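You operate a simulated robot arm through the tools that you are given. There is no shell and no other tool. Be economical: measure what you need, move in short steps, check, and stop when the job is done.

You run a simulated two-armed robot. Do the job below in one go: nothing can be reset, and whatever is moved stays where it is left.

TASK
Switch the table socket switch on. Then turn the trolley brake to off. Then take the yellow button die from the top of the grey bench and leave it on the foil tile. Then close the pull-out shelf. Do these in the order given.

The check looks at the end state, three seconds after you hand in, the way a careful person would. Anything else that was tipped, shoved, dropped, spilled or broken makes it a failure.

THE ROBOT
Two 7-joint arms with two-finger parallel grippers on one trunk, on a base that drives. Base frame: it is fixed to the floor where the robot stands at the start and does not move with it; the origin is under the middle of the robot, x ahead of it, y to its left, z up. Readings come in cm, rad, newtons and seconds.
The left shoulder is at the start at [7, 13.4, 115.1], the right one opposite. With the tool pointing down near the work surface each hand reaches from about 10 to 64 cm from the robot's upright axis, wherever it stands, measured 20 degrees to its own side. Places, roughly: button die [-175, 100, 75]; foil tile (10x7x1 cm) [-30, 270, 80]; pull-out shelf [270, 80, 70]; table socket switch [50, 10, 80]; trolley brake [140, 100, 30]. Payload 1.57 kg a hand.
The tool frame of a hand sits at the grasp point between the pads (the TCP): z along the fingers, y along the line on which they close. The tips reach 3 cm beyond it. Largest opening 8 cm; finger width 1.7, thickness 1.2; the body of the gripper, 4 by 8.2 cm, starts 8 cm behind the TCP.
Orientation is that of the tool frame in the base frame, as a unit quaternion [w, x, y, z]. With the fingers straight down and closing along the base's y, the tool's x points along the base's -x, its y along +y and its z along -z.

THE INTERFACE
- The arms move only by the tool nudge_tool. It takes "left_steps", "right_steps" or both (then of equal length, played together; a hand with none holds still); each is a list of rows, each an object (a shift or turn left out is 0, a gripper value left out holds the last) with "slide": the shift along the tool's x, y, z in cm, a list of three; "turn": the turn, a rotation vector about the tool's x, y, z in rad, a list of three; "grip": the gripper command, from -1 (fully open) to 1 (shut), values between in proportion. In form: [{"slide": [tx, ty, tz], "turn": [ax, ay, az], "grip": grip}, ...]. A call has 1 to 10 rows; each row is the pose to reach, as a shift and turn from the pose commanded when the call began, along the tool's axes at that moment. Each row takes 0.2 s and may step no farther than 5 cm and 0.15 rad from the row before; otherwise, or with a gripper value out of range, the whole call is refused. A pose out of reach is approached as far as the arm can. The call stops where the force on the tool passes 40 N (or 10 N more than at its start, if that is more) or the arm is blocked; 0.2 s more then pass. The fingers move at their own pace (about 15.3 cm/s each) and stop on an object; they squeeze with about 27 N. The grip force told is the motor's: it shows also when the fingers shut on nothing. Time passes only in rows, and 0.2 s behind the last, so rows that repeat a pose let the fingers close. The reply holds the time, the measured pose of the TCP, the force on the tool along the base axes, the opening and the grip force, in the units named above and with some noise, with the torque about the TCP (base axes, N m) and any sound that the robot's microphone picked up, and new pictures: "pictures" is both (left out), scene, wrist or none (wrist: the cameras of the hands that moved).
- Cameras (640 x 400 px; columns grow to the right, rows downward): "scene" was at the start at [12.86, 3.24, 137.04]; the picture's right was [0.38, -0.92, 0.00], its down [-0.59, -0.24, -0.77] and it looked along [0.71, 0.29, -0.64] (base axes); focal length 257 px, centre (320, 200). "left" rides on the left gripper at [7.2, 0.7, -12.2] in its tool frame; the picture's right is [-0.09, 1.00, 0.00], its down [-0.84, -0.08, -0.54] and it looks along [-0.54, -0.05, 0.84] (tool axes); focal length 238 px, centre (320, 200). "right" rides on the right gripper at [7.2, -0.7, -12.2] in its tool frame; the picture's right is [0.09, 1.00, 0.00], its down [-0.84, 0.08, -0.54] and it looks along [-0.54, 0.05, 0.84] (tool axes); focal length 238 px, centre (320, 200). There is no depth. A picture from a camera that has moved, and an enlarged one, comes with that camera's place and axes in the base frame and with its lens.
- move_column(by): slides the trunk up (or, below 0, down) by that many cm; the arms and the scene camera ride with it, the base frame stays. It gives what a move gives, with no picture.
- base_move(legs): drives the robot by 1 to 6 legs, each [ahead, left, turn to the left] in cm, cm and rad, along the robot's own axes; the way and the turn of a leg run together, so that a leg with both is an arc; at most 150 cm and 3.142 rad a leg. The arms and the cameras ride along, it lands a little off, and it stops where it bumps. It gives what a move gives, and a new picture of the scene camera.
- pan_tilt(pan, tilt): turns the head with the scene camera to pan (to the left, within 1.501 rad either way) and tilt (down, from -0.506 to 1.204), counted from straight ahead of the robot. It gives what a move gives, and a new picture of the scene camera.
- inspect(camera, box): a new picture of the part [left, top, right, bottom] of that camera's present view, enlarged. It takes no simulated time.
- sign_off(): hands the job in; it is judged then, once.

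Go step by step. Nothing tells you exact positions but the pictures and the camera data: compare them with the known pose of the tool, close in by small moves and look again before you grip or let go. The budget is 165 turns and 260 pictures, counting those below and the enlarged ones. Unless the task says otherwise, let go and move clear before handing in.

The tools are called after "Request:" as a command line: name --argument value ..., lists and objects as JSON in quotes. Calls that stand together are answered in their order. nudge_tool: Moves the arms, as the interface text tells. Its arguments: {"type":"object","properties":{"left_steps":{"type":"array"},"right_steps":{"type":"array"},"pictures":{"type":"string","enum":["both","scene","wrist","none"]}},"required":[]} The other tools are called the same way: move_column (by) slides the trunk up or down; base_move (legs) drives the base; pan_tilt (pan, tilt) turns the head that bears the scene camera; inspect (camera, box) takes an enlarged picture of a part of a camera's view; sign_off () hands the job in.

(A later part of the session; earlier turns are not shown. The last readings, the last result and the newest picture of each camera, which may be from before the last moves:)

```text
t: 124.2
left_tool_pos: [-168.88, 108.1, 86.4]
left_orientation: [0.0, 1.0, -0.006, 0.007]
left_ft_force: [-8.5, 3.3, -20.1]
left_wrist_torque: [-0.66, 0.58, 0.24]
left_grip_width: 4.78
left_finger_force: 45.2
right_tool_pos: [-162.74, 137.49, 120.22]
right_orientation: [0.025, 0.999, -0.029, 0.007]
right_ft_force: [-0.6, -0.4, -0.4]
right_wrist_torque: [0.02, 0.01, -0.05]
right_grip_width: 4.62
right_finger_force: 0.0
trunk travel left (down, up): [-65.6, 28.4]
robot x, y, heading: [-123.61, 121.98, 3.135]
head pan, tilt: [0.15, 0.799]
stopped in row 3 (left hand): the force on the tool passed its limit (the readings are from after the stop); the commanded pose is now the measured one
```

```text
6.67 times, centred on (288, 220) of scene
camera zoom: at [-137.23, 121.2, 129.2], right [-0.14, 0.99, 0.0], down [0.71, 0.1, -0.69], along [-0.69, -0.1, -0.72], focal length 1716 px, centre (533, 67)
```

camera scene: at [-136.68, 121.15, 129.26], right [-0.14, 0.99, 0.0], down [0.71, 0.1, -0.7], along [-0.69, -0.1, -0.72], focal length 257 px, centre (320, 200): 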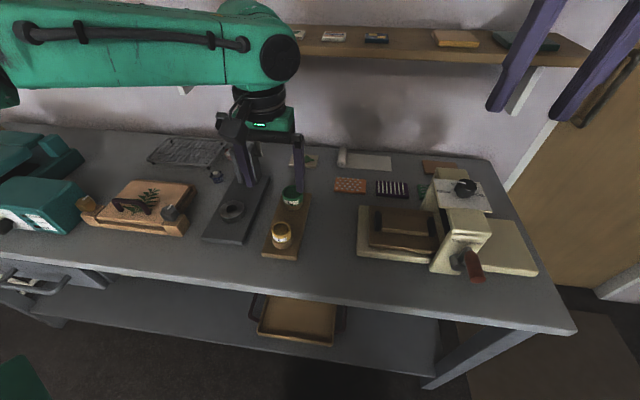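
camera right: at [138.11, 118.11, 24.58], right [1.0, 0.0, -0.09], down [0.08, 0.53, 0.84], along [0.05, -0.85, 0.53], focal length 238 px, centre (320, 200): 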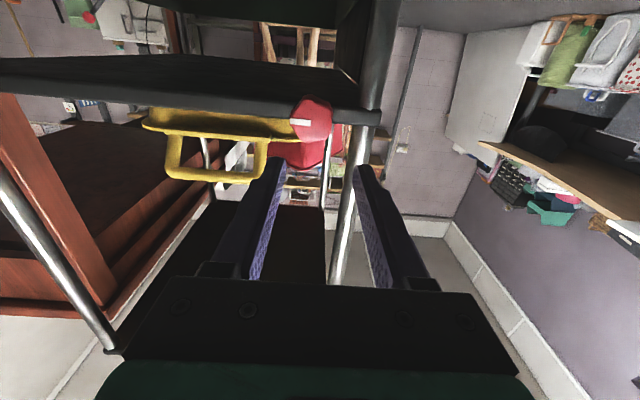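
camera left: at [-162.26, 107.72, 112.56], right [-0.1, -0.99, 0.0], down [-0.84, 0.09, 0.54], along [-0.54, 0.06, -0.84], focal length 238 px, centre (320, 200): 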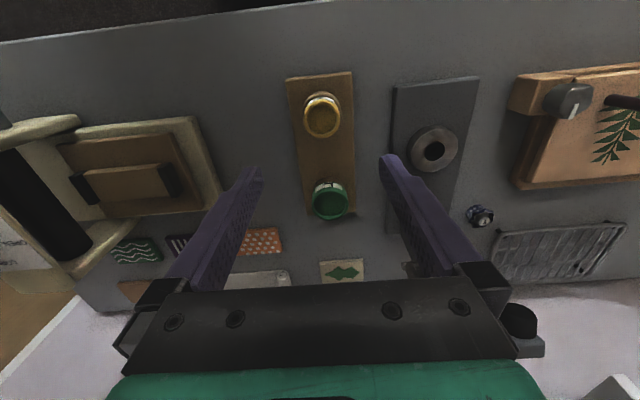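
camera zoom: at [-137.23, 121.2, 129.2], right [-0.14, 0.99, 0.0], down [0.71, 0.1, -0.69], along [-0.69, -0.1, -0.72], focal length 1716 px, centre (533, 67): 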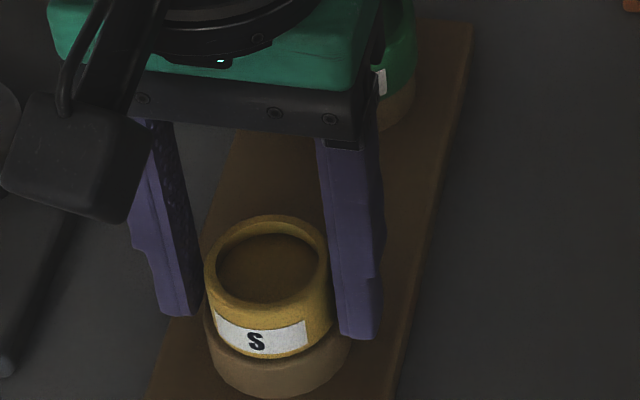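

The fingers caught the fixed wooden collar, which doesn't move. I'll open, go up 1 cm and grip only the yellow part.

Request:
nudge_tool --left_steps '[{"grip": -0.4}, {"slide": [0, 0, -0.4], "grip": -0.4}, {"slide": [0, 0, -0.9], "grip": -0.4}, {"slide": [0, 0, -0.9], "grip": 0.2}, {"slide": [0, 0, -0.9], "grip": 1}, {"slide": [0, 0, -0.9], "grip": 1}]' --pictures "none"

Request:
inspect --camera "scene" --box '[240, 190, 336, 250]'

```text
t: 125.6
left_tool_pos: [-168.46, 108.23, 87.59]
left_orientation: [0.001, 1.0, -0.006, 0.004]
left_ft_force: [-0.4, -0.4, 0.6]
left_wrist_torque: [0.02, 0.01, -0.01]
left_grip_width: 4.0
left_finger_force: 27.0
right_tool_pos: [-162.29, 137.68, 120.51]
right_orientation: [0.026, 0.999, -0.028, 0.006]
right_ft_force: [-0.3, 0.3, 0.0]
right_wrist_torque: [0.0, 0.01, 0.01]
right_grip_width: 4.62
right_finger_force: 0.0
trunk travel left (down, up): [-65.6, 28.4]
robot x, y, heading: [-123.62, 122.12, 3.131]
head pan, tilt: [0.15, 0.799]
```

```text
6.67 times, centred on (288, 220) of scene
camera zoom: at [-136.69, 121.15, 129.25], right [-0.14, 0.99, 0.0], down [0.71, 0.1, -0.7], along [-0.69, -0.1, -0.72], focal length 1716 px, centre (533, 67)
```

zoom: 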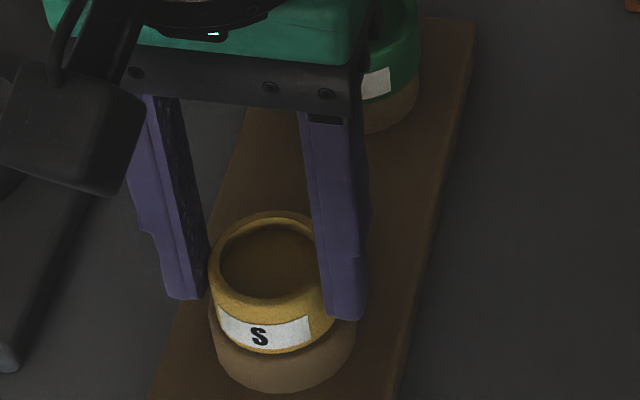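

Stopped at 4.0 cm with the normal squeeze, matching the yellow cup. Lifting gently.

Request:
nudge_tool --left_steps '[{"slide": [0, 0, -0.4]}, {"slide": [0, 0, -1]}, {"slide": [0, 0, -2]}, {"slide": [0, 0, -3.5]}, {"slide": [0, 0, -5]}]' --pictures "none"

Request:
inspect --camera "scene" --box '[220, 160, 348, 260]'

```text
t: 126.8
left_tool_pos: [-168.6, 108.23, 92.47]
left_orientation: [0.0, 1.0, -0.006, 0.004]
left_ft_force: [-0.9, 1.0, -1.3]
left_wrist_torque: [0.03, 0.02, 0.03]
left_grip_width: 4.01
left_finger_force: 26.9
right_tool_pos: [-162.24, 137.44, 120.42]
right_orientation: [0.025, 0.999, -0.028, 0.005]
right_ft_force: [-0.1, 0.6, 0.6]
right_wrist_torque: [-0.01, 0.0, 0.03]
right_grip_width: 4.59
right_finger_force: 0.0
trunk travel left (down, up): [-65.6, 28.4]
robot x, y, heading: [-123.79, 122.38, 3.131]
head pan, tilt: [0.15, 0.799]
```

```text
4.00 times, centred on (284, 210) of scene
camera zoom: at [-136.67, 121.16, 129.25], right [-0.14, 0.99, 0.0], down [0.71, 0.1, -0.7], along [-0.69, -0.1, -0.72], focal length 1029 px, centre (464, 160)
```

zoom: 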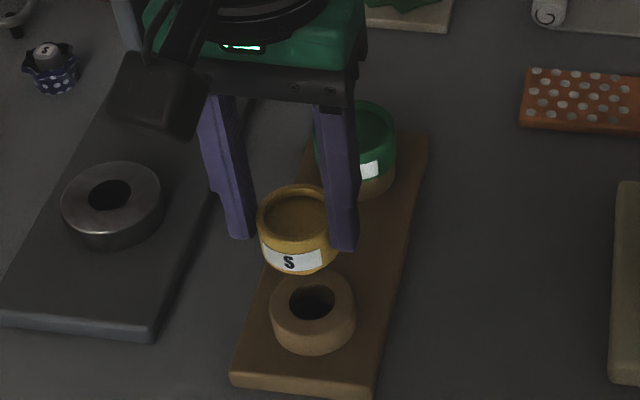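

The yellow die came up cleanly. Raising it further and backing away from the bench.

Request:
nudge_tool --left_steps '[{"slide": [0.5, 0, -4]}, {"slide": [1, 0, -8]}, {"slide": [2, 0, -12]}, {"slide": [3, 0, -16]}, {"slide": [4, 0, -18]}]' --pictures "none"

Request:
base_move --legs '[[-55, 0, 0], [0, 0, -1.57]]'

```text
t: 128.0
left_tool_pos: [-164.76, 108.0, 110.34]
left_orientation: [0.0, 1.0, -0.006, 0.005]
left_ft_force: [-0.1, -0.4, -1.0]
left_wrist_torque: [0.03, -0.02, -0.01]
left_grip_width: 4.01
left_finger_force: 26.6
right_tool_pos: [-162.22, 137.51, 120.45]
right_orientation: [0.025, 0.999, -0.028, 0.005]
right_ft_force: [0.4, 0.5, 0.6]
right_wrist_torque: [-0.01, 0.0, -0.05]
right_grip_width: 4.6
right_finger_force: 0.2
trunk travel left (down, up): [-65.6, 28.4]
robot x, y, heading: [-123.8, 122.24, 3.13]
head pan, tilt: [0.15, 0.799]
```

```text
t: 135.1
left_tool_pos: [-81.49, 163.49, 110.35]
left_orientation: [-0.003, -0.691, 0.723, -0.003]
left_ft_force: [-0.5, 0.4, -1.3]
left_wrist_torque: [0.01, 0.01, 0.03]
left_grip_width: 4.01
left_finger_force: 27.2
right_tool_pos: [-51.91, 159.88, 120.43]
right_orientation: [-0.021, -0.675, 0.737, 0.014]
right_ft_force: [0.4, 0.3, -0.6]
right_wrist_torque: [-0.02, -0.01, -0.02]
right_grip_width: 4.61
right_finger_force: 0.0
trunk travel left (down, up): [-65.6, 28.4]
robot x, y, heading: [-68.11, 121.95, 1.525]
head pan, tilt: [0.15, 0.799]
camera scene: at [-69.12, 134.88, 129.25], right [0.99, 0.1, 0.0], down [0.08, -0.71, -0.7], along [-0.07, 0.69, -0.72], focal length 257 px, centre (320, 200)
```

scene: 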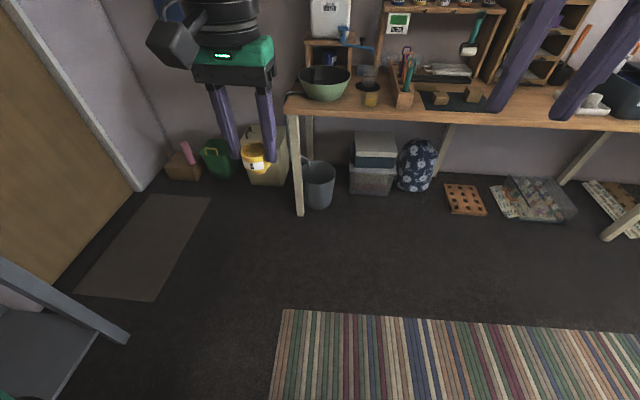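

Request:
inspect --camera "scene" --box '[290, 0, 610, 130]'

Request:
inspect --camera "scene" --box '[380, 40, 500, 120]'

```text
2.00 times, centred on (450, 65) of scene
camera zoom: at [-69.12, 134.88, 129.25], right [0.99, 0.1, 0.0], down [0.08, -0.71, -0.7], along [-0.07, 0.69, -0.72], focal length 515 px, centre (60, 470)
```

zoom: 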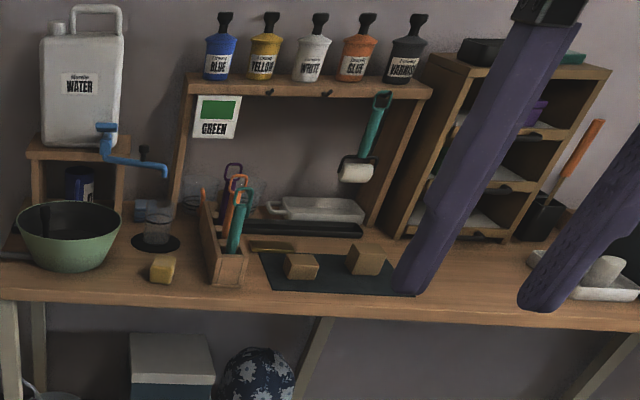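

```text
5.00 times, centred on (440, 80) of scene
camera zoom: at [-69.12, 134.88, 129.25], right [0.99, 0.1, 0.0], down [0.08, -0.71, -0.7], along [-0.07, 0.69, -0.72], focal length 1287 px, centre (-280, 800)
```

zoom: 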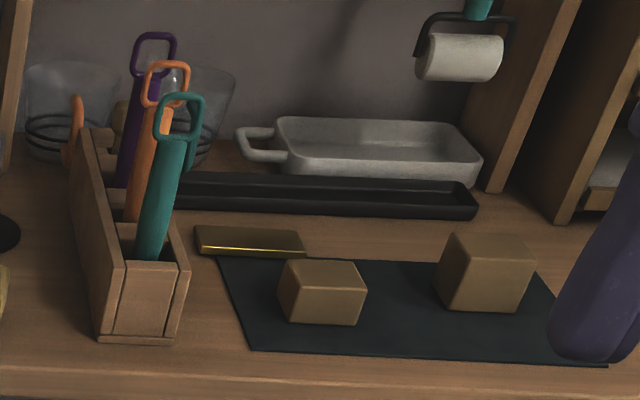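

The foil tile is the flat golden bar at about (−32, 261, 79), between a tool holder and two brown cubes. I'll drive over in front of it.

Request:
base_move --legs '[[0, 0, 0.045], [40, -51, 0], [40, 0, 0]]'

Request:
pan_tilt --pan 0.25 --tilt 0.75

```text
t: 141.2
left_tool_pos: [-33.8, 243.35, 110.36]
left_orientation: [0.002, 0.71, -0.704, 0.002]
left_ft_force: [0.0, 0.3, -0.4]
left_wrist_torque: [-0.01, 0.0, 0.03]
left_grip_width: 4.0
left_finger_force: 27.1
right_tool_pos: [-4.1, 241.49, 120.49]
right_orientation: [-0.022, -0.695, 0.719, 0.014]
right_ft_force: [0.1, -0.2, -0.9]
right_wrist_torque: [0.02, -0.02, -0.01]
right_grip_width: 4.61
right_finger_force: 0.1
trunk travel left (down, up): [-65.6, 28.4]
robot x, y, heading: [-18.35, 202.76, 1.58]
head pan, tilt: [0.15, 0.799]
camera scene: at [-19.96, 215.54, 129.26], right [0.99, 0.16, 0.0], down [0.11, -0.71, -0.7], along [-0.11, 0.69, -0.72], focal length 257 px, centre (320, 200)
```

scene: 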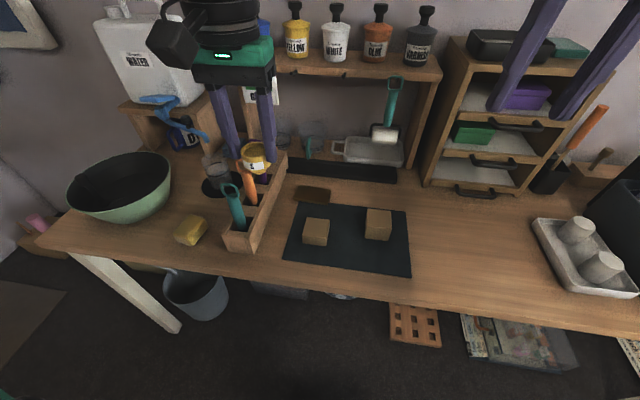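

```text
t: 141.9
left_tool_pos: [-33.83, 243.44, 110.22]
left_orientation: [0.004, 0.71, -0.704, 0.004]
left_ft_force: [0.4, -0.7, -0.8]
left_wrist_torque: [-0.01, -0.05, 0.01]
left_grip_width: 4.0
left_finger_force: 26.6
right_tool_pos: [-4.14, 241.49, 120.59]
right_orientation: [-0.022, -0.694, 0.719, 0.014]
right_ft_force: [-0.3, -0.7, 0.4]
right_wrist_torque: [0.01, -0.02, -0.03]
right_grip_width: 4.6
right_finger_force: 0.1
trunk travel left (down, up): [-65.6, 28.4]
robot x, y, heading: [-18.73, 202.61, 1.575]
head pan, tilt: [0.25, 0.75]
camera scene: at [-20.8, 215.71, 129.65], right [0.97, 0.26, 0.0], down [0.17, -0.66, -0.73], along [-0.19, 0.71, -0.68], focal length 257 px, centre (320, 200)
```

scene: 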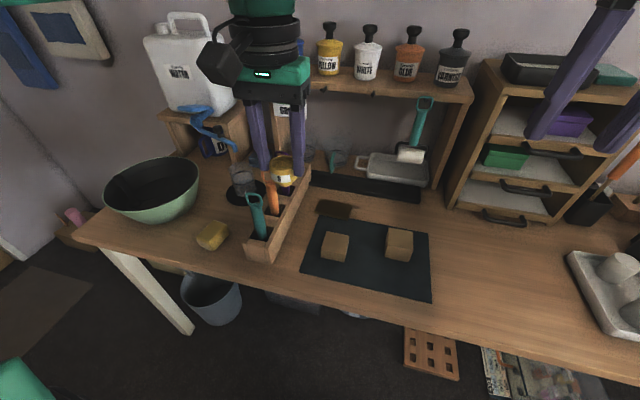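

From here the tile is at about (−30.6, 267.8, 76.8). That's at the edge of reach, so I'll drive 8 cm closer (the bench front is at y ≈ 244) and bring the hand over.

Request:
base_move --legs '[[8, 0, 0]]'

Request:
nudge_tool --left_steps '[{"slide": [-3, -0.8, 0]}, {"slide": [-6, -1.6, 0]}, {"slide": [-9, -2.4, 0]}, {"slide": [-12, -3.2, 0]}, {"slide": [-12, -3.2, 0]}]' --pictures "both"

```text
t: 142.9
left_tool_pos: [-33.92, 251.38, 110.27]
left_orientation: [0.003, 0.71, -0.704, 0.002]
left_ft_force: [-0.6, 0.2, 0.0]
left_wrist_torque: [-0.01, -0.01, 0.01]
left_grip_width: 4.0
left_finger_force: 26.6
right_tool_pos: [-4.31, 249.46, 120.57]
right_orientation: [-0.02, -0.695, 0.719, 0.016]
right_ft_force: [0.5, 0.3, -0.3]
right_wrist_torque: [0.01, -0.03, 0.02]
right_grip_width: 4.6
right_finger_force: 0.1
trunk travel left (down, up): [-65.6, 28.4]
robot x, y, heading: [-18.75, 210.97, 1.581]
head pan, tilt: [0.25, 0.75]
camera scene: at [-20.89, 223.52, 129.68], right [0.97, 0.26, 0.0], down [0.17, -0.66, -0.73], along [-0.19, 0.71, -0.68], focal length 257 px, centre (320, 200)
```

scene: 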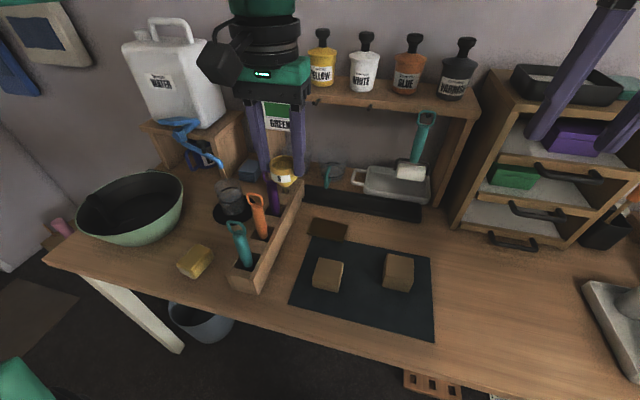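

```text
t: 144.2
left_tool_pos: [-33.86, 258.91, 109.74]
left_orientation: [0.004, 0.711, -0.703, 0.003]
left_ft_force: [0.2, -0.2, -0.5]
left_wrist_torque: [-0.01, 0.0, 0.0]
left_grip_width: 4.02
left_finger_force: 27.2
left hand out of reach, approached as far as the arm can: row 3, 4, 5
right_tool_pos: [-4.28, 249.67, 120.44]
right_orientation: [-0.022, -0.694, 0.719, 0.014]
right_ft_force: [-0.9, 0.6, 0.1]
right_wrist_torque: [0.01, 0.0, 0.01]
right_grip_width: 4.6
right_finger_force: 0.0
trunk travel left (down, up): [-65.6, 28.4]
robot x, y, heading: [-18.96, 210.5, 1.577]
head pan, tilt: [0.25, 0.75]
camera scene: at [-20.86, 223.79, 129.64], right [0.97, 0.26, 0.0], down [0.17, -0.66, -0.73], along [-0.19, 0.71, -0.68], focal length 257 px, centre (320, 200)
camera left: at [-34.44, 251.8, 121.98], right [-1.0, 0.08, 0.0], down [0.07, 0.84, 0.53], along [0.04, 0.53, -0.85], focal length 238 px, centre (320, 200)
```

scene: 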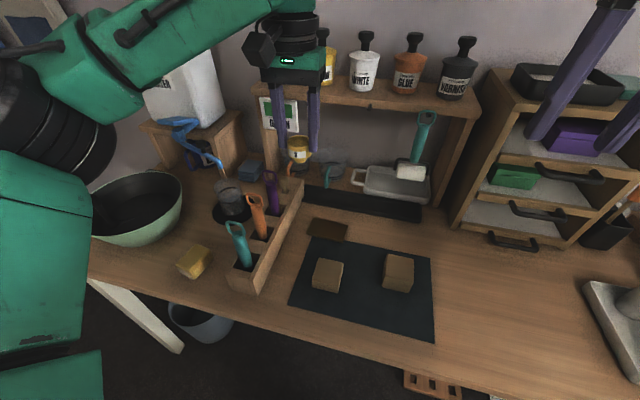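
left: 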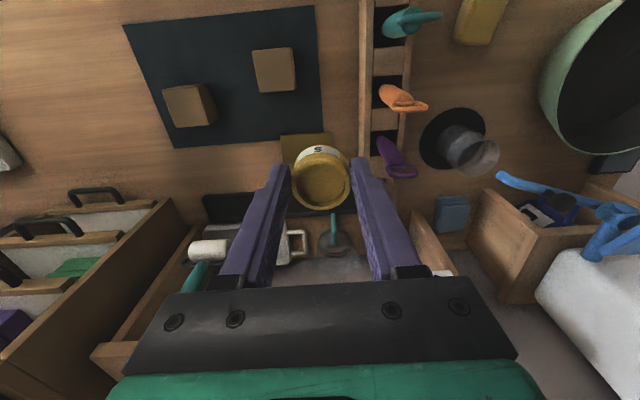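

The tile is at (−30.8, 268.2, 76.8). At that height the arm was at its limit, so I'll go forward while lowering.

Request:
nudge_tool --left_steps '[{"slide": [-0.5, -0.5, 4]}, {"slide": [-2, -1.2, 8]}, {"slide": [-4.5, -2, 11]}, {"slide": [-7, -2.6, 13]}, {"slide": [-9.3, -3.06, 14.5]}, {"slide": [-9.3, -3.06, 14.5]}]' --pictures "both"

```text
t: 145.6
left_tool_pos: [-34.35, 263.02, 94.8]
left_orientation: [0.002, 0.71, -0.704, 0.003]
left_ft_force: [0.0, -1.0, -1.4]
left_wrist_torque: [-0.01, 0.02, 0.02]
left_grip_width: 4.01
left_finger_force: 27.1
left hand out of reach, approached as far as the arm can: row 3, 4, 5, 6
right_tool_pos: [-4.28, 249.65, 120.52]
right_orientation: [-0.022, -0.695, 0.719, 0.015]
right_ft_force: [0.7, -0.4, -0.5]
right_wrist_torque: [0.01, 0.0, -0.01]
right_grip_width: 4.6
right_finger_force: 0.1
trunk travel left (down, up): [-65.6, 28.4]
robot x, y, heading: [-18.48, 211.22, 1.582]
head pan, tilt: [0.25, 0.75]
camera scene: at [-20.89, 223.72, 129.65], right [0.97, 0.26, 0.0], down [0.17, -0.66, -0.73], along [-0.19, 0.71, -0.68], focal length 257 px, centre (320, 200)
camera left: at [-34.93, 256.08, 107.05], right [-1.0, 0.08, 0.0], down [0.07, 0.84, 0.54], along [0.05, 0.53, -0.84], focal length 238 px, centre (320, 200)
```

scene: 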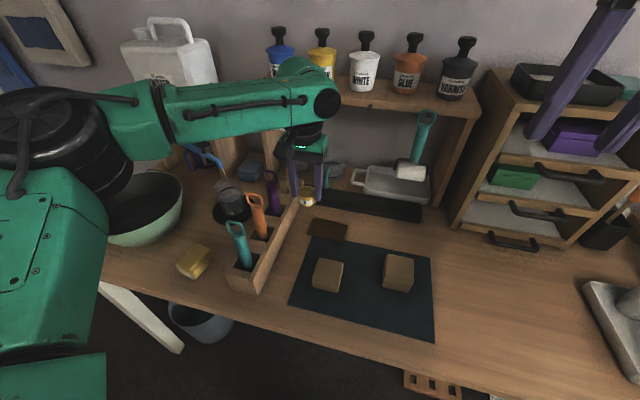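
left: 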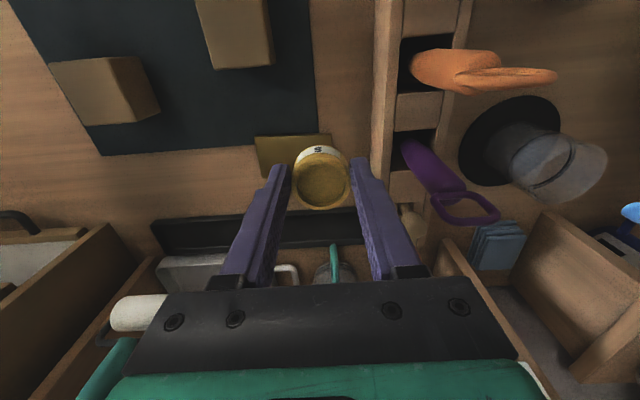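

The arm is limited sideways. I'll pull the hand back a bit, shift the base right and slightly forward so the tile lies more to the left hand's own side.

Request:
nudge_tool --left_steps '[{"slide": [3, 0, -2]}, {"slide": [6, 0, -4]}, {"slide": [8, 0, -6]}, {"slide": [8, 0, -6]}]' --pictures "none"

Request:
base_move --legs '[[3, -11, 0]]'

```text
t: 146.6
left_tool_pos: [-34.16, 255.35, 101.42]
left_orientation: [0.004, 0.711, -0.703, 0.002]
left_ft_force: [-0.1, 0.1, -0.8]
left_wrist_torque: [-0.04, 0.01, 0.02]
left_grip_width: 4.03
left_finger_force: 26.9
right_tool_pos: [-4.26, 249.64, 120.46]
right_orientation: [-0.022, -0.694, 0.719, 0.014]
right_ft_force: [0.4, 0.6, 0.6]
right_wrist_torque: [-0.01, 0.01, 0.01]
right_grip_width: 4.58
right_finger_force: 0.0
trunk travel left (down, up): [-65.6, 28.4]
robot x, y, heading: [-18.77, 210.98, 1.583]
head pan, tilt: [0.25, 0.75]
```

```text
t: 147.8
left_tool_pos: [-23.17, 258.63, 101.43]
left_orientation: [0.002, 0.71, -0.704, 0.004]
left_ft_force: [0.3, -0.8, -0.5]
left_wrist_torque: [-0.04, 0.0, -0.01]
left_grip_width: 4.02
left_finger_force: 27.3
right_tool_pos: [6.62, 252.71, 120.45]
right_orientation: [-0.022, -0.695, 0.719, 0.015]
right_ft_force: [-0.7, -0.3, 0.2]
right_wrist_torque: [0.01, 0.02, 0.01]
right_grip_width: 4.6
right_finger_force: 0.1
trunk travel left (down, up): [-65.6, 28.4]
robot x, y, heading: [-7.32, 213.97, 1.582]
head pan, tilt: [0.25, 0.75]
camera scene: at [-9.93, 226.87, 129.65], right [0.97, 0.26, 0.0], down [0.18, -0.66, -0.73], along [-0.19, 0.71, -0.68], focal length 257 px, centre (320, 200)
```

scene: 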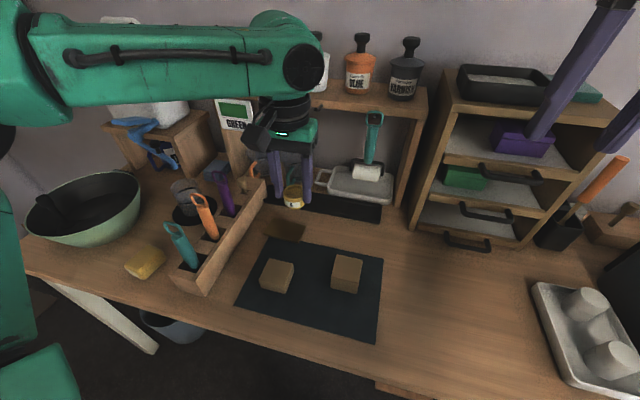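

Good. Now over the tile at (−30.7, 267.9).

Request:
nudge_tool --left_steps '[{"slide": [-2.5, 2, 1.5]}, {"slide": [-5, 4, 3]}, {"slide": [-7.5, 6, 5]}, {"slide": [-9.3, 7.5, 7]}, {"slide": [-9.3, 7.5, 7]}]' --pictures "both"

```text
t: 149.0
left_tool_pos: [-30.77, 267.88, 94.6]
left_orientation: [0.003, 0.711, -0.704, 0.003]
left_ft_force: [0.5, -0.7, -1.1]
left_wrist_torque: [0.02, 0.03, -0.02]
left_grip_width: 4.03
left_finger_force: 27.5
right_tool_pos: [6.96, 252.62, 120.52]
right_orientation: [-0.021, -0.695, 0.718, 0.014]
right_ft_force: [-0.1, -0.4, 0.3]
right_wrist_torque: [0.02, 0.02, 0.03]
right_grip_width: 4.58
right_finger_force: 0.0
trunk travel left (down, up): [-65.6, 28.4]
robot x, y, heading: [-7.64, 213.61, 1.584]
head pan, tilt: [0.25, 0.75]
camera scene: at [-9.75, 226.84, 129.66], right [0.97, 0.26, 0.0], down [0.17, -0.66, -0.73], along [-0.19, 0.71, -0.68], focal length 257 px, centre (320, 200)
camera left: at [-31.34, 260.71, 106.81], right [-1.0, 0.08, 0.0], down [0.07, 0.84, 0.54], along [0.05, 0.53, -0.84], focal length 238 px, centre (320, 200)
```

scene: 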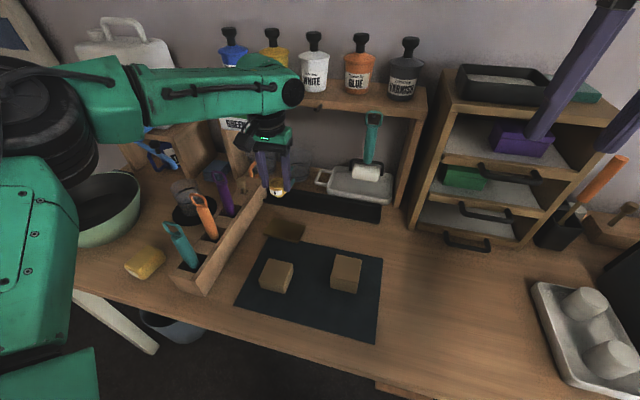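
left: 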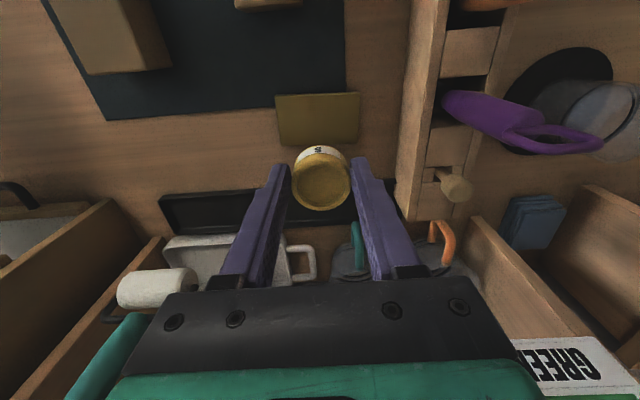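

Tile centre confirmed at (−30.3, 267.8). Lowering toward it, then a close look.

Request:
nudge_tool --left_steps '[{"slide": [0, -0.4, 3]}, {"slide": [0, -0.4, 6]}, {"slide": [0, -0.4, 9]}, {"slide": [0, -0.4, 10.5]}, {"slide": [0, -0.4, 10.5]}]' --pictures "none"

Request:
inspect --camera "scene" --box '[230, 170, 342, 260]'

Request:
inspect --camera "left" --box '[200, 60, 440, 220]'

```text
t: 150.2
left_tool_pos: [-30.11, 267.55, 83.97]
left_orientation: [0.003, 0.71, -0.705, 0.003]
left_ft_force: [-0.2, 0.4, -1.0]
left_wrist_torque: [-0.01, 0.0, 0.0]
left_grip_width: 4.0
left_finger_force: 27.1
right_tool_pos: [6.83, 252.8, 120.39]
right_orientation: [-0.021, -0.695, 0.719, 0.015]
right_ft_force: [-0.4, 0.0, 0.6]
right_wrist_torque: [0.03, 0.01, -0.01]
right_grip_width: 4.59
right_finger_force: 0.1
trunk travel left (down, up): [-65.6, 28.4]
robot x, y, heading: [-7.32, 213.66, 1.577]
head pan, tilt: [0.25, 0.75]
```

```text
4.44 times, centred on (286, 215) of scene
camera zoom: at [-9.79, 226.89, 129.65], right [0.97, 0.26, 0.0], down [0.17, -0.66, -0.73], along [-0.19, 0.71, -0.68], focal length 1144 px, centre (471, 133)
```

zoom: 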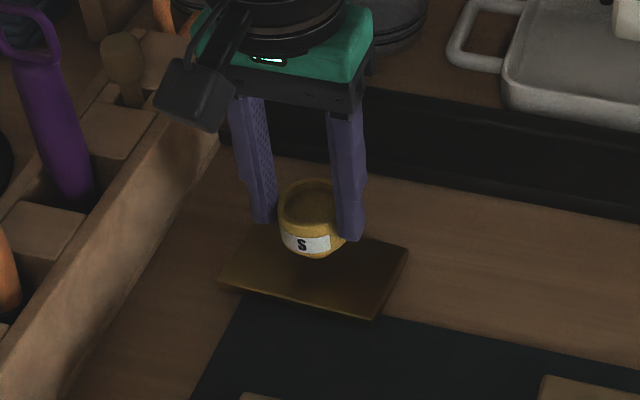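

```text
2.50 times, centred on (320, 140) of left
camera zoom: at [-30.72, 260.48, 96.37], right [-1.0, 0.08, 0.0], down [0.07, 0.84, 0.54], along [0.05, 0.53, -0.84], focal length 596 px, centre (320, 350)
```

zoom: 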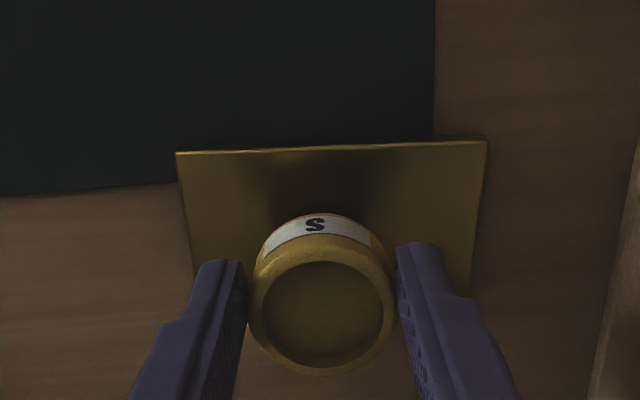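

The tile spans about x −35.6 to −25.6, y 265 to 272. I'll nudge 0.6 cm forward and lower slowly to contact.

Request:
nudge_tool --left_steps '[{"slide": [-0.6, 0.3, 0.5]}, {"slide": [-0.6, 0.3, 1.2]}, {"slide": [-0.6, 0.3, 1.7]}, {"slide": [-0.6, 0.3, 2.1]}, {"slide": [-0.6, 0.3, 2.1]}]' --pictures "none"

Request:
inspect --camera "scene" --box '[250, 190, 330, 250]'

```text
t: 151.4
left_tool_pos: [-30.71, 267.15, 82.64]
left_orientation: [0.0, 0.71, -0.704, -0.001]
left_ft_force: [-1.1, 6.6, 24.4]
left_wrist_torque: [0.39, 0.08, -0.01]
left_grip_width: 4.0
left_finger_force: 27.5
left hand out of reach, approached as far as the arm can: row 1, 2, 3, 4, 5
right_tool_pos: [6.88, 252.55, 120.5]
right_orientation: [-0.021, -0.694, 0.719, 0.016]
right_ft_force: [0.1, 0.4, 0.4]
right_wrist_torque: [0.0, -0.02, 0.02]
right_grip_width: 4.59
right_finger_force: 0.1
trunk travel left (down, up): [-65.6, 28.4]
robot x, y, heading: [-7.59, 213.82, 1.58]
head pan, tilt: [0.25, 0.75]
```

```text
6.67 times, centred on (290, 220) of scene
camera zoom: at [-9.65, 226.64, 129.72], right [0.97, 0.26, 0.0], down [0.17, -0.66, -0.73], along [-0.19, 0.71, -0.68], focal length 1716 px, centre (520, 67)
```

zoom: 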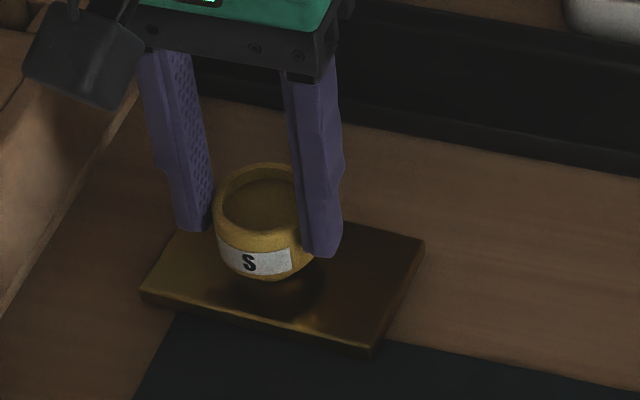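

Contact at 24 N. I'll ease the pressure off before releasing, and check the seating.

Request:
nudge_tool --left_steps '[{"slide": [0, 0, -0.3]}, {"slide": [0, 0, -0.6]}, {"slide": [0, 0, -0.6]}]' --pictures "none"

Request:
inspect --camera "scene" --box '[266, 205, 314, 241]'

Request:
inspect --camera "left" --box '[220, 80, 420, 220]'

```text
t: 152.2
left_tool_pos: [-30.86, 266.9, 82.68]
left_orientation: [0.005, 0.71, -0.704, 0.004]
left_ft_force: [2.5, 0.3, 6.3]
left_wrist_torque: [-0.05, -0.16, -0.02]
left_grip_width: 4.01
left_finger_force: 27.2
right_tool_pos: [6.86, 252.66, 120.47]
right_orientation: [-0.022, -0.695, 0.719, 0.015]
right_ft_force: [0.5, 0.8, 0.2]
right_wrist_torque: [0.04, -0.04, -0.02]
right_grip_width: 4.59
right_finger_force: 0.1
trunk travel left (down, up): [-65.6, 28.4]
robot x, y, heading: [-7.41, 213.94, 1.584]
head pan, tilt: [0.25, 0.75]
```

```text
11.11 times, centred on (290, 223) of scene
camera zoom: at [-9.69, 226.78, 129.65], right [0.97, 0.26, 0.0], down [0.17, -0.66, -0.73], along [-0.19, 0.71, -0.68], focal length 2860 px, centre (653, -56)
```

zoom: 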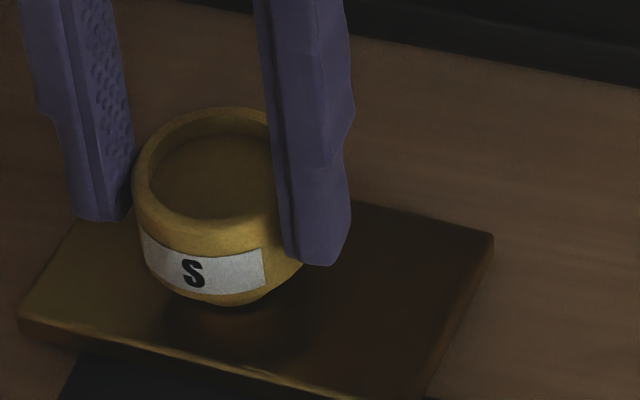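

```text
2.86 times, centred on (320, 150) of left
camera zoom: at [-31.5, 259.95, 95.04], right [-1.0, 0.08, 0.0], down [0.07, 0.84, 0.53], along [0.04, 0.53, -0.85], focal length 681 px, centre (320, 343)
```

zoom: 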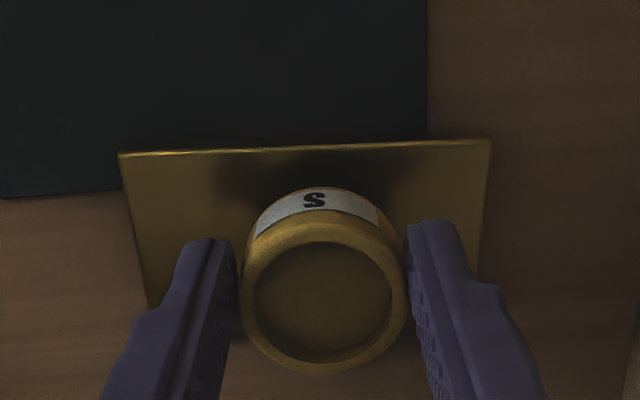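

The die has a short stem under it and sits somewhat toward the tile's near edge. I'll lift 1 cm, drive forward 1.4 cm to centre it, and set it down again.

Request:
nudge_tool --left_steps '[{"slide": [0, 0, -0.5]}, {"slide": [0, 0, -1.2]}, {"slide": [0, 0, -1.2]}]' --pictures "none"

Request:
base_move --legs '[[1.4, 0, 0]]'

Request:
nudge_tool --left_steps '[{"slide": [0, 0, 0.5]}, {"slide": [0, 0, 1.0]}, {"slide": [0, 0, 1.3]}, {"slide": [0, 0, 1.3]}]' --pictures "none"

Request:
inspect --camera "left" --box '[220, 80, 420, 220]'

```text
t: 153.0
left_tool_pos: [-31.01, 267.07, 83.84]
left_orientation: [0.004, 0.71, -0.704, 0.004]
left_ft_force: [-0.4, -0.4, -0.6]
left_wrist_torque: [-0.02, 0.0, -0.01]
left_grip_width: 4.0
left_finger_force: 27.4
right_tool_pos: [6.76, 252.82, 120.52]
right_orientation: [-0.022, -0.695, 0.719, 0.014]
right_ft_force: [0.4, 0.3, 0.6]
right_wrist_torque: [-0.01, -0.01, -0.04]
right_grip_width: 4.6
right_finger_force: 0.0
trunk travel left (down, up): [-65.6, 28.4]
robot x, y, heading: [-7.77, 213.84, 1.58]
head pan, tilt: [0.25, 0.75]
```

```text
t: 153.7
left_tool_pos: [-31.01, 268.27, 84.02]
left_orientation: [0.002, 0.711, -0.703, 0.003]
left_ft_force: [-0.3, 0.2, 0.3]
left_wrist_torque: [0.02, -0.01, 0.01]
left_grip_width: 4.02
left_finger_force: 27.0
right_tool_pos: [6.63, 253.79, 120.63]
right_orientation: [-0.021, -0.696, 0.718, 0.016]
right_ft_force: [-0.2, -0.6, 0.6]
right_wrist_torque: [0.05, 0.0, 0.01]
right_grip_width: 4.6
right_finger_force: 0.0
trunk travel left (down, up): [-65.6, 28.4]
robot x, y, heading: [-7.55, 215.73, 1.584]
head pan, tilt: [0.25, 0.75]
camera scene: at [-9.82, 227.95, 129.69], right [0.97, 0.26, 0.0], down [0.17, -0.66, -0.73], along [-0.19, 0.71, -0.68], focal length 257 px, centre (320, 200)
```

scene: 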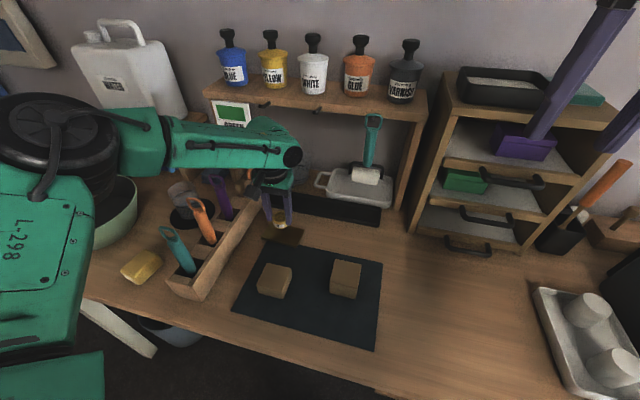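

```text
t: 154.7
left_tool_pos: [-31.04, 268.47, 82.75]
left_orientation: [0.002, 0.712, -0.703, 0.002]
left_ft_force: [0.4, -0.2, 5.2]
left_wrist_torque: [0.04, 0.06, 0.0]
left_grip_width: 4.02
left_finger_force: 27.4
right_tool_pos: [6.8, 254.13, 120.61]
right_orientation: [-0.021, -0.695, 0.719, 0.015]
right_ft_force: [0.1, -0.1, 0.8]
right_wrist_torque: [-0.01, 0.02, 0.0]
right_grip_width: 4.56
right_finger_force: 0.1
trunk travel left (down, up): [-65.6, 28.4]
robot x, y, heading: [-7.56, 215.26, 1.58]
head pan, tilt: [0.25, 0.75]
```

```text
2.86 times, centred on (320, 150) of left
camera zoom: at [-31.67, 261.4, 94.91], right [-1.0, 0.08, 0.0], down [0.07, 0.84, 0.54], along [0.04, 0.53, -0.84], focal length 681 px, centre (320, 343)
```

zoom: 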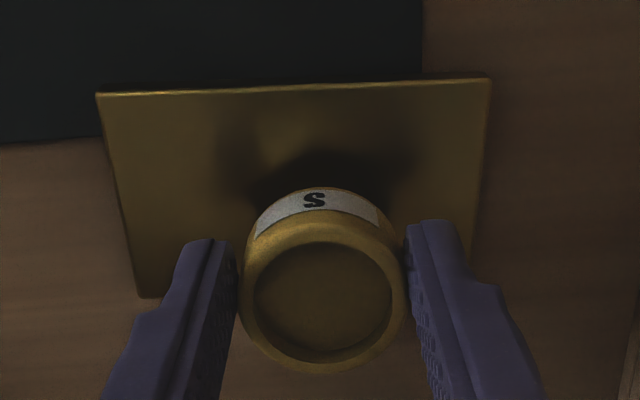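

Centred at y ≈ 268.5 with light contact (5 N). Releasing and lifting straight up.

Request:
nudge_tool --left_steps '[{"slide": [0, 0, 0], "grip": -0.1}, {"slide": [0, 0, 0], "grip": -0.4}, {"slide": [0, 0, 0], "grip": -0.5}, {"slide": [0, 0, -2]}, {"slide": [0, 0, -5]}, {"slide": [0, 0, -9]}, {"slide": [0, 0, -13]}]' --pictures "none"

Request:
inspect --camera "left" --box '[220, 60, 420, 200]'

Request:
inspect --camera "scene" --box '[240, 190, 336, 260]'

```text
t: 156.3
left_tool_pos: [-30.96, 268.55, 95.63]
left_orientation: [0.003, 0.71, -0.704, 0.003]
left_ft_force: [0.2, 0.1, 0.6]
left_wrist_torque: [0.04, 0.02, 0.0]
left_grip_width: 6.0
left_finger_force: 0.1
right_tool_pos: [6.73, 254.05, 120.52]
right_orientation: [-0.021, -0.695, 0.718, 0.014]
right_ft_force: [0.2, 0.4, 0.3]
right_wrist_torque: [0.05, -0.02, 0.02]
right_grip_width: 4.6
right_finger_force: 0.0
trunk travel left (down, up): [-65.6, 28.4]
robot x, y, heading: [-7.68, 215.3, 1.581]
head pan, tilt: [0.25, 0.75]
```

```text
2.86 times, centred on (320, 130) of left
camera zoom: at [-31.52, 261.41, 107.96], right [-1.0, 0.08, 0.0], down [0.07, 0.84, 0.53], along [0.05, 0.53, -0.85], focal length 681 px, centre (320, 400)
```

zoom: 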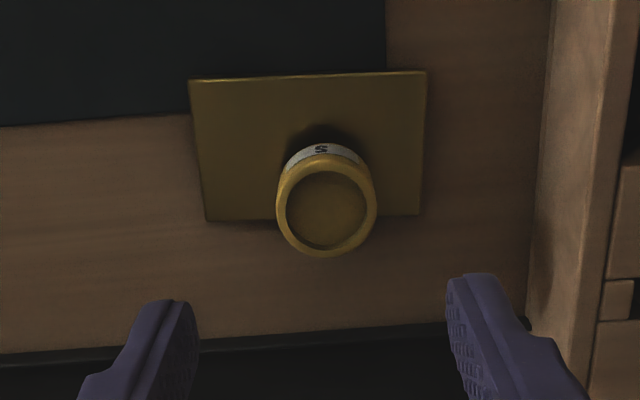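

```text
5.71 times, centred on (288, 225) of scene
camera zoom: at [-9.78, 228.17, 129.66], right [0.97, 0.26, 0.0], down [0.17, -0.66, -0.73], along [-0.19, 0.71, -0.68], focal length 1471 px, centre (503, 57)
```

zoom: 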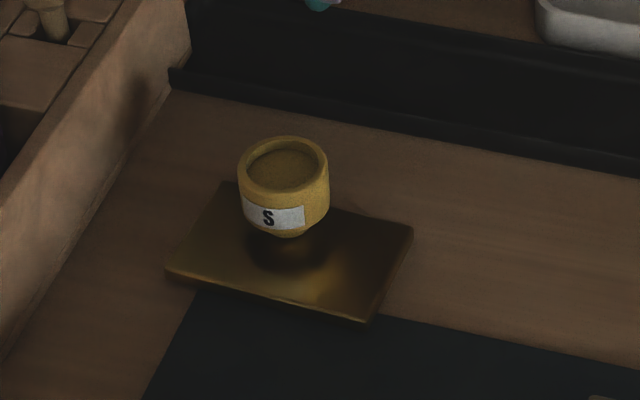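

The die stands upright on the tile. I'll retract the hand, back away and drive toward the pull-out shelf.

Request:
nudge_tool --left_steps '[{"slide": [1, 0, -4]}, {"slide": [3, 0, -8]}, {"slide": [6, 0, -12]}, {"slide": [10, 0, -14]}, {"slide": [14, 0, -15]}, {"slide": [18, -2, -16]}, {"slide": [22, -3, -16]}, {"slide": [25, -4, -16]}]' --pictures "none"

Request:
base_move --legs '[[-45, 0, 0], [0, 0, -1.58], [145, 10, 0]]'

Request:
pan_tilt --pan -0.9 --tilt 0.6

```text
t: 158.1
left_tool_pos: [-26.96, 243.29, 111.78]
left_orientation: [0.003, 0.71, -0.704, 0.003]
left_ft_force: [1.1, -0.4, 0.0]
left_wrist_torque: [-0.01, 0.01, 0.0]
left_grip_width: 5.97
left_finger_force: 0.0
right_tool_pos: [6.84, 254.04, 120.52]
right_orientation: [-0.021, -0.694, 0.719, 0.015]
right_ft_force: [0.4, -0.3, 0.7]
right_wrist_torque: [0.0, 0.03, 0.01]
right_grip_width: 4.58
right_finger_force: 0.0
trunk travel left (down, up): [-65.6, 28.4]
robot x, y, heading: [-7.98, 215.31, 1.578]
head pan, tilt: [0.25, 0.75]
```

```text
t: 171.5
left_tool_pos: [166.1, 210.54, 111.76]
left_orientation: [-0.004, -0.039, 0.999, 0.0]
left_ft_force: [0.2, 0.6, 0.0]
left_wrist_torque: [0.0, -0.04, -0.01]
left_grip_width: 5.99
left_finger_force: 0.0
right_tool_pos: [179.02, 177.73, 120.65]
right_orientation: [-0.006, -0.017, 1.0, 0.026]
right_ft_force: [-0.3, 0.0, -0.3]
right_wrist_torque: [-0.03, 0.02, 0.0]
right_grip_width: 4.59
right_finger_force: 0.1
trunk travel left (down, up): [-65.6, 28.4]
robot x, y, heading: [138.8, 189.45, 0.077]
head pan, tilt: [0.25, 0.75]
camera scene: at [151.95, 192.33, 129.66], right [0.32, -0.95, 0.0], down [-0.65, -0.22, -0.73], along [0.69, 0.24, -0.68], focal length 257 px, centre (320, 200)
```

scene: 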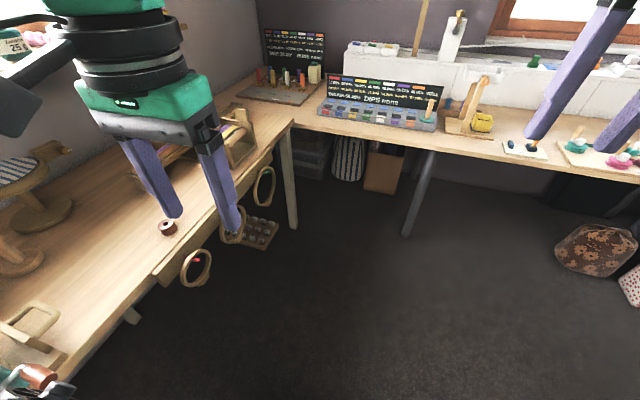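

```text
t: 172.9
left_tool_pos: [166.05, 210.4, 111.83]
left_orientation: [-0.005, -0.039, 0.999, -0.001]
left_ft_force: [0.5, -0.1, -0.8]
left_wrist_torque: [-0.02, -0.03, 0.02]
left_grip_width: 5.98
left_finger_force: 0.1
right_tool_pos: [178.98, 177.68, 120.53]
right_orientation: [-0.006, -0.017, 1.0, 0.026]
right_ft_force: [0.6, 0.1, 0.3]
right_wrist_torque: [0.03, 0.0, 0.04]
right_grip_width: 4.61
right_finger_force: 0.0
trunk travel left (down, up): [-65.6, 28.4]
robot x, y, heading: [139.37, 189.49, 0.081]
head pan, tilt: [-0.901, 0.6]
camera scene: at [150.15, 183.19, 130.94], right [-0.73, -0.68, 0.0], down [-0.39, 0.41, -0.82], along [0.56, -0.6, -0.57], focal length 257 px, centre (320, 200)
```

scene: 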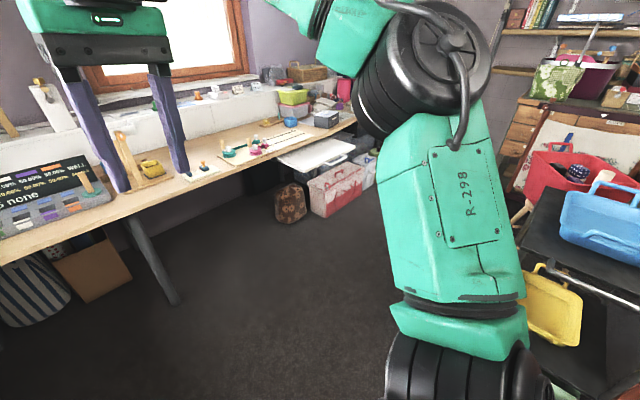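

The white shelf sticks out about 17 cm: front edge near x ≈ 232, from y ≈ 64 to 105. I'll position the base facing it between the trolley and the bench.

Request:
base_move --legs '[[0, 0, -0.08], [38, 0, 0], [0, -85, 0]]'

Request:
pan_tilt --pan -0.25 --tilt 0.75

```text
t: 179.9
left_tool_pos: [206.66, 124.38, 111.83]
left_orientation: [-0.004, -0.015, 1.0, 0.0]
left_ft_force: [0.6, 0.3, 0.6]
left_wrist_torque: [0.02, 0.0, -0.01]
left_grip_width: 6.0
left_finger_force: 0.1
right_tool_pos: [217.93, 90.89, 120.52]
right_orientation: [-0.005, 0.007, 1.0, 0.025]
right_ft_force: [0.1, 0.3, -0.7]
right_wrist_torque: [-0.02, 0.03, 0.02]
right_grip_width: 4.56
right_finger_force: 0.1
trunk travel left (down, up): [-65.6, 28.4]
robot x, y, heading: [178.8, 104.4, 0.026]
head pan, tilt: [-0.901, 0.6]
camera scene: at [189.44, 97.9, 130.94], right [-0.76, -0.64, 0.0], down [-0.36, 0.43, -0.83], along [0.53, -0.63, -0.56], focal length 257 px, centre (320, 200)
```

scene: 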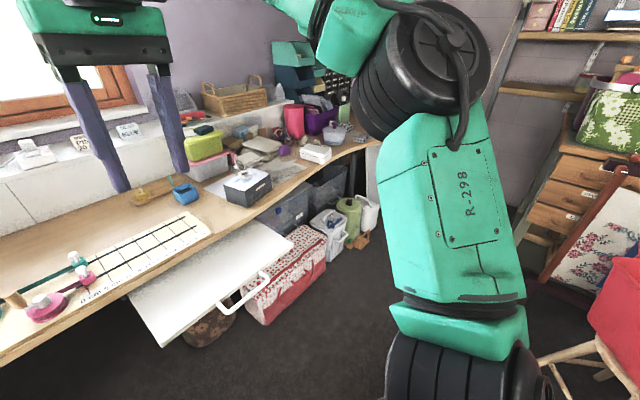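

```text
t: 180.9
left_tool_pos: [206.76, 124.42, 111.76]
left_orientation: [-0.005, -0.014, 1.0, 0.0]
left_ft_force: [-0.3, 0.5, 0.9]
left_wrist_torque: [0.02, 0.03, -0.03]
left_grip_width: 5.99
left_finger_force: 0.0
right_tool_pos: [217.98, 90.88, 120.45]
right_orientation: [-0.005, 0.006, 1.0, 0.026]
right_ft_force: [0.1, 0.3, -0.3]
right_wrist_torque: [0.04, 0.02, 0.0]
right_grip_width: 4.62
right_finger_force: 0.1
trunk travel left (down, up): [-65.6, 28.4]
robot x, y, heading: [179.01, 104.47, 0.029]
head pan, tilt: [-0.25, 0.75]
camera scene: at [191.83, 102.81, 129.65], right [-0.22, -0.98, 0.0], down [-0.67, 0.15, -0.73], along [0.71, -0.16, -0.68], focal length 257 px, centre (320, 200)
```

scene: 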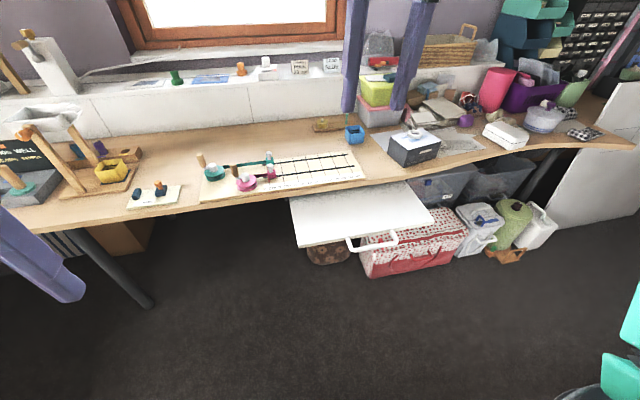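

The shelf has a white U-handle in the middle of its front, at about (234, 78, 70). Pushing on that handle keeps the hand clear of the bench top. I'll lower the trunk and bring the closed right hand in front of it.

Request:
move_column --by -20

Request:
nudge_tool --right_steps '[{"slide": [-1.2, -2.6, 3], "grip": 1}, {"slide": [-2.4, -5.2, 6]}, {"slide": [-3.6, -7.8, 9]}, {"slide": [-4.8, -10.4, 12]}, {"slide": [-6, -12.9, 15]}, {"slide": [-6, -12.9, 18]}, {"slide": [-6, -12.9, 20]}, {"slide": [-6, -12.9, 20]}]' --pictures "both"

```text
t: 183.1
left_tool_pos: [206.71, 124.43, 91.87]
left_orientation: [-0.004, -0.014, 1.0, 0.0]
left_ft_force: [0.3, -0.2, 0.2]
left_wrist_torque: [-0.04, 0.03, 0.02]
left_grip_width: 5.98
left_finger_force: 0.1
right_tool_pos: [217.9, 90.88, 100.5]
right_orientation: [-0.004, 0.006, 1.0, 0.026]
right_ft_force: [-0.6, 0.2, -0.1]
right_wrist_torque: [0.04, -0.04, 0.01]
right_grip_width: 4.59
right_finger_force: 0.1
trunk travel left (down, up): [-45.6, 48.4]
robot x, y, heading: [178.75, 104.38, 0.028]
head pan, tilt: [-0.25, 0.75]
```

```text
t: 184.9
left_tool_pos: [206.7, 124.35, 91.85]
left_orientation: [-0.005, -0.014, 1.0, 0.0]
left_ft_force: [-0.1, 0.3, -0.3]
left_wrist_torque: [0.01, -0.02, -0.02]
left_grip_width: 5.98
left_finger_force: 0.0
right_tool_pos: [223.67, 78.97, 79.88]
right_orientation: [-0.004, 0.007, 1.0, 0.024]
right_ft_force: [-0.1, 0.2, -0.2]
right_wrist_torque: [-0.02, -0.01, -0.03]
right_grip_width: 0.02
right_finger_force: 21.2
trunk travel left (down, up): [-45.6, 48.4]
robot x, y, heading: [178.6, 104.79, 0.03]
head pan, tilt: [-0.25, 0.75]
camera scene: at [191.82, 102.82, 109.65], right [-0.22, -0.98, 0.0], down [-0.67, 0.15, -0.73], along [0.71, -0.16, -0.68], focal length 257 px, centre (320, 200)
camera right: at [216.52, 77.73, 92.16], right [-0.08, 1.0, 0.05], down [0.84, 0.04, 0.54], along [0.53, 0.09, -0.84], focal length 238 px, centre (320, 200)
```

scene: 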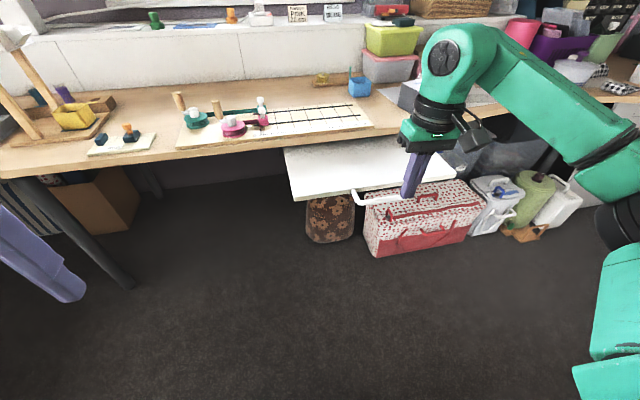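
right: 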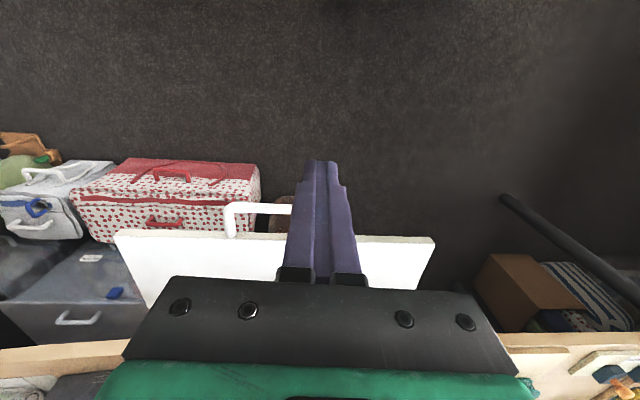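

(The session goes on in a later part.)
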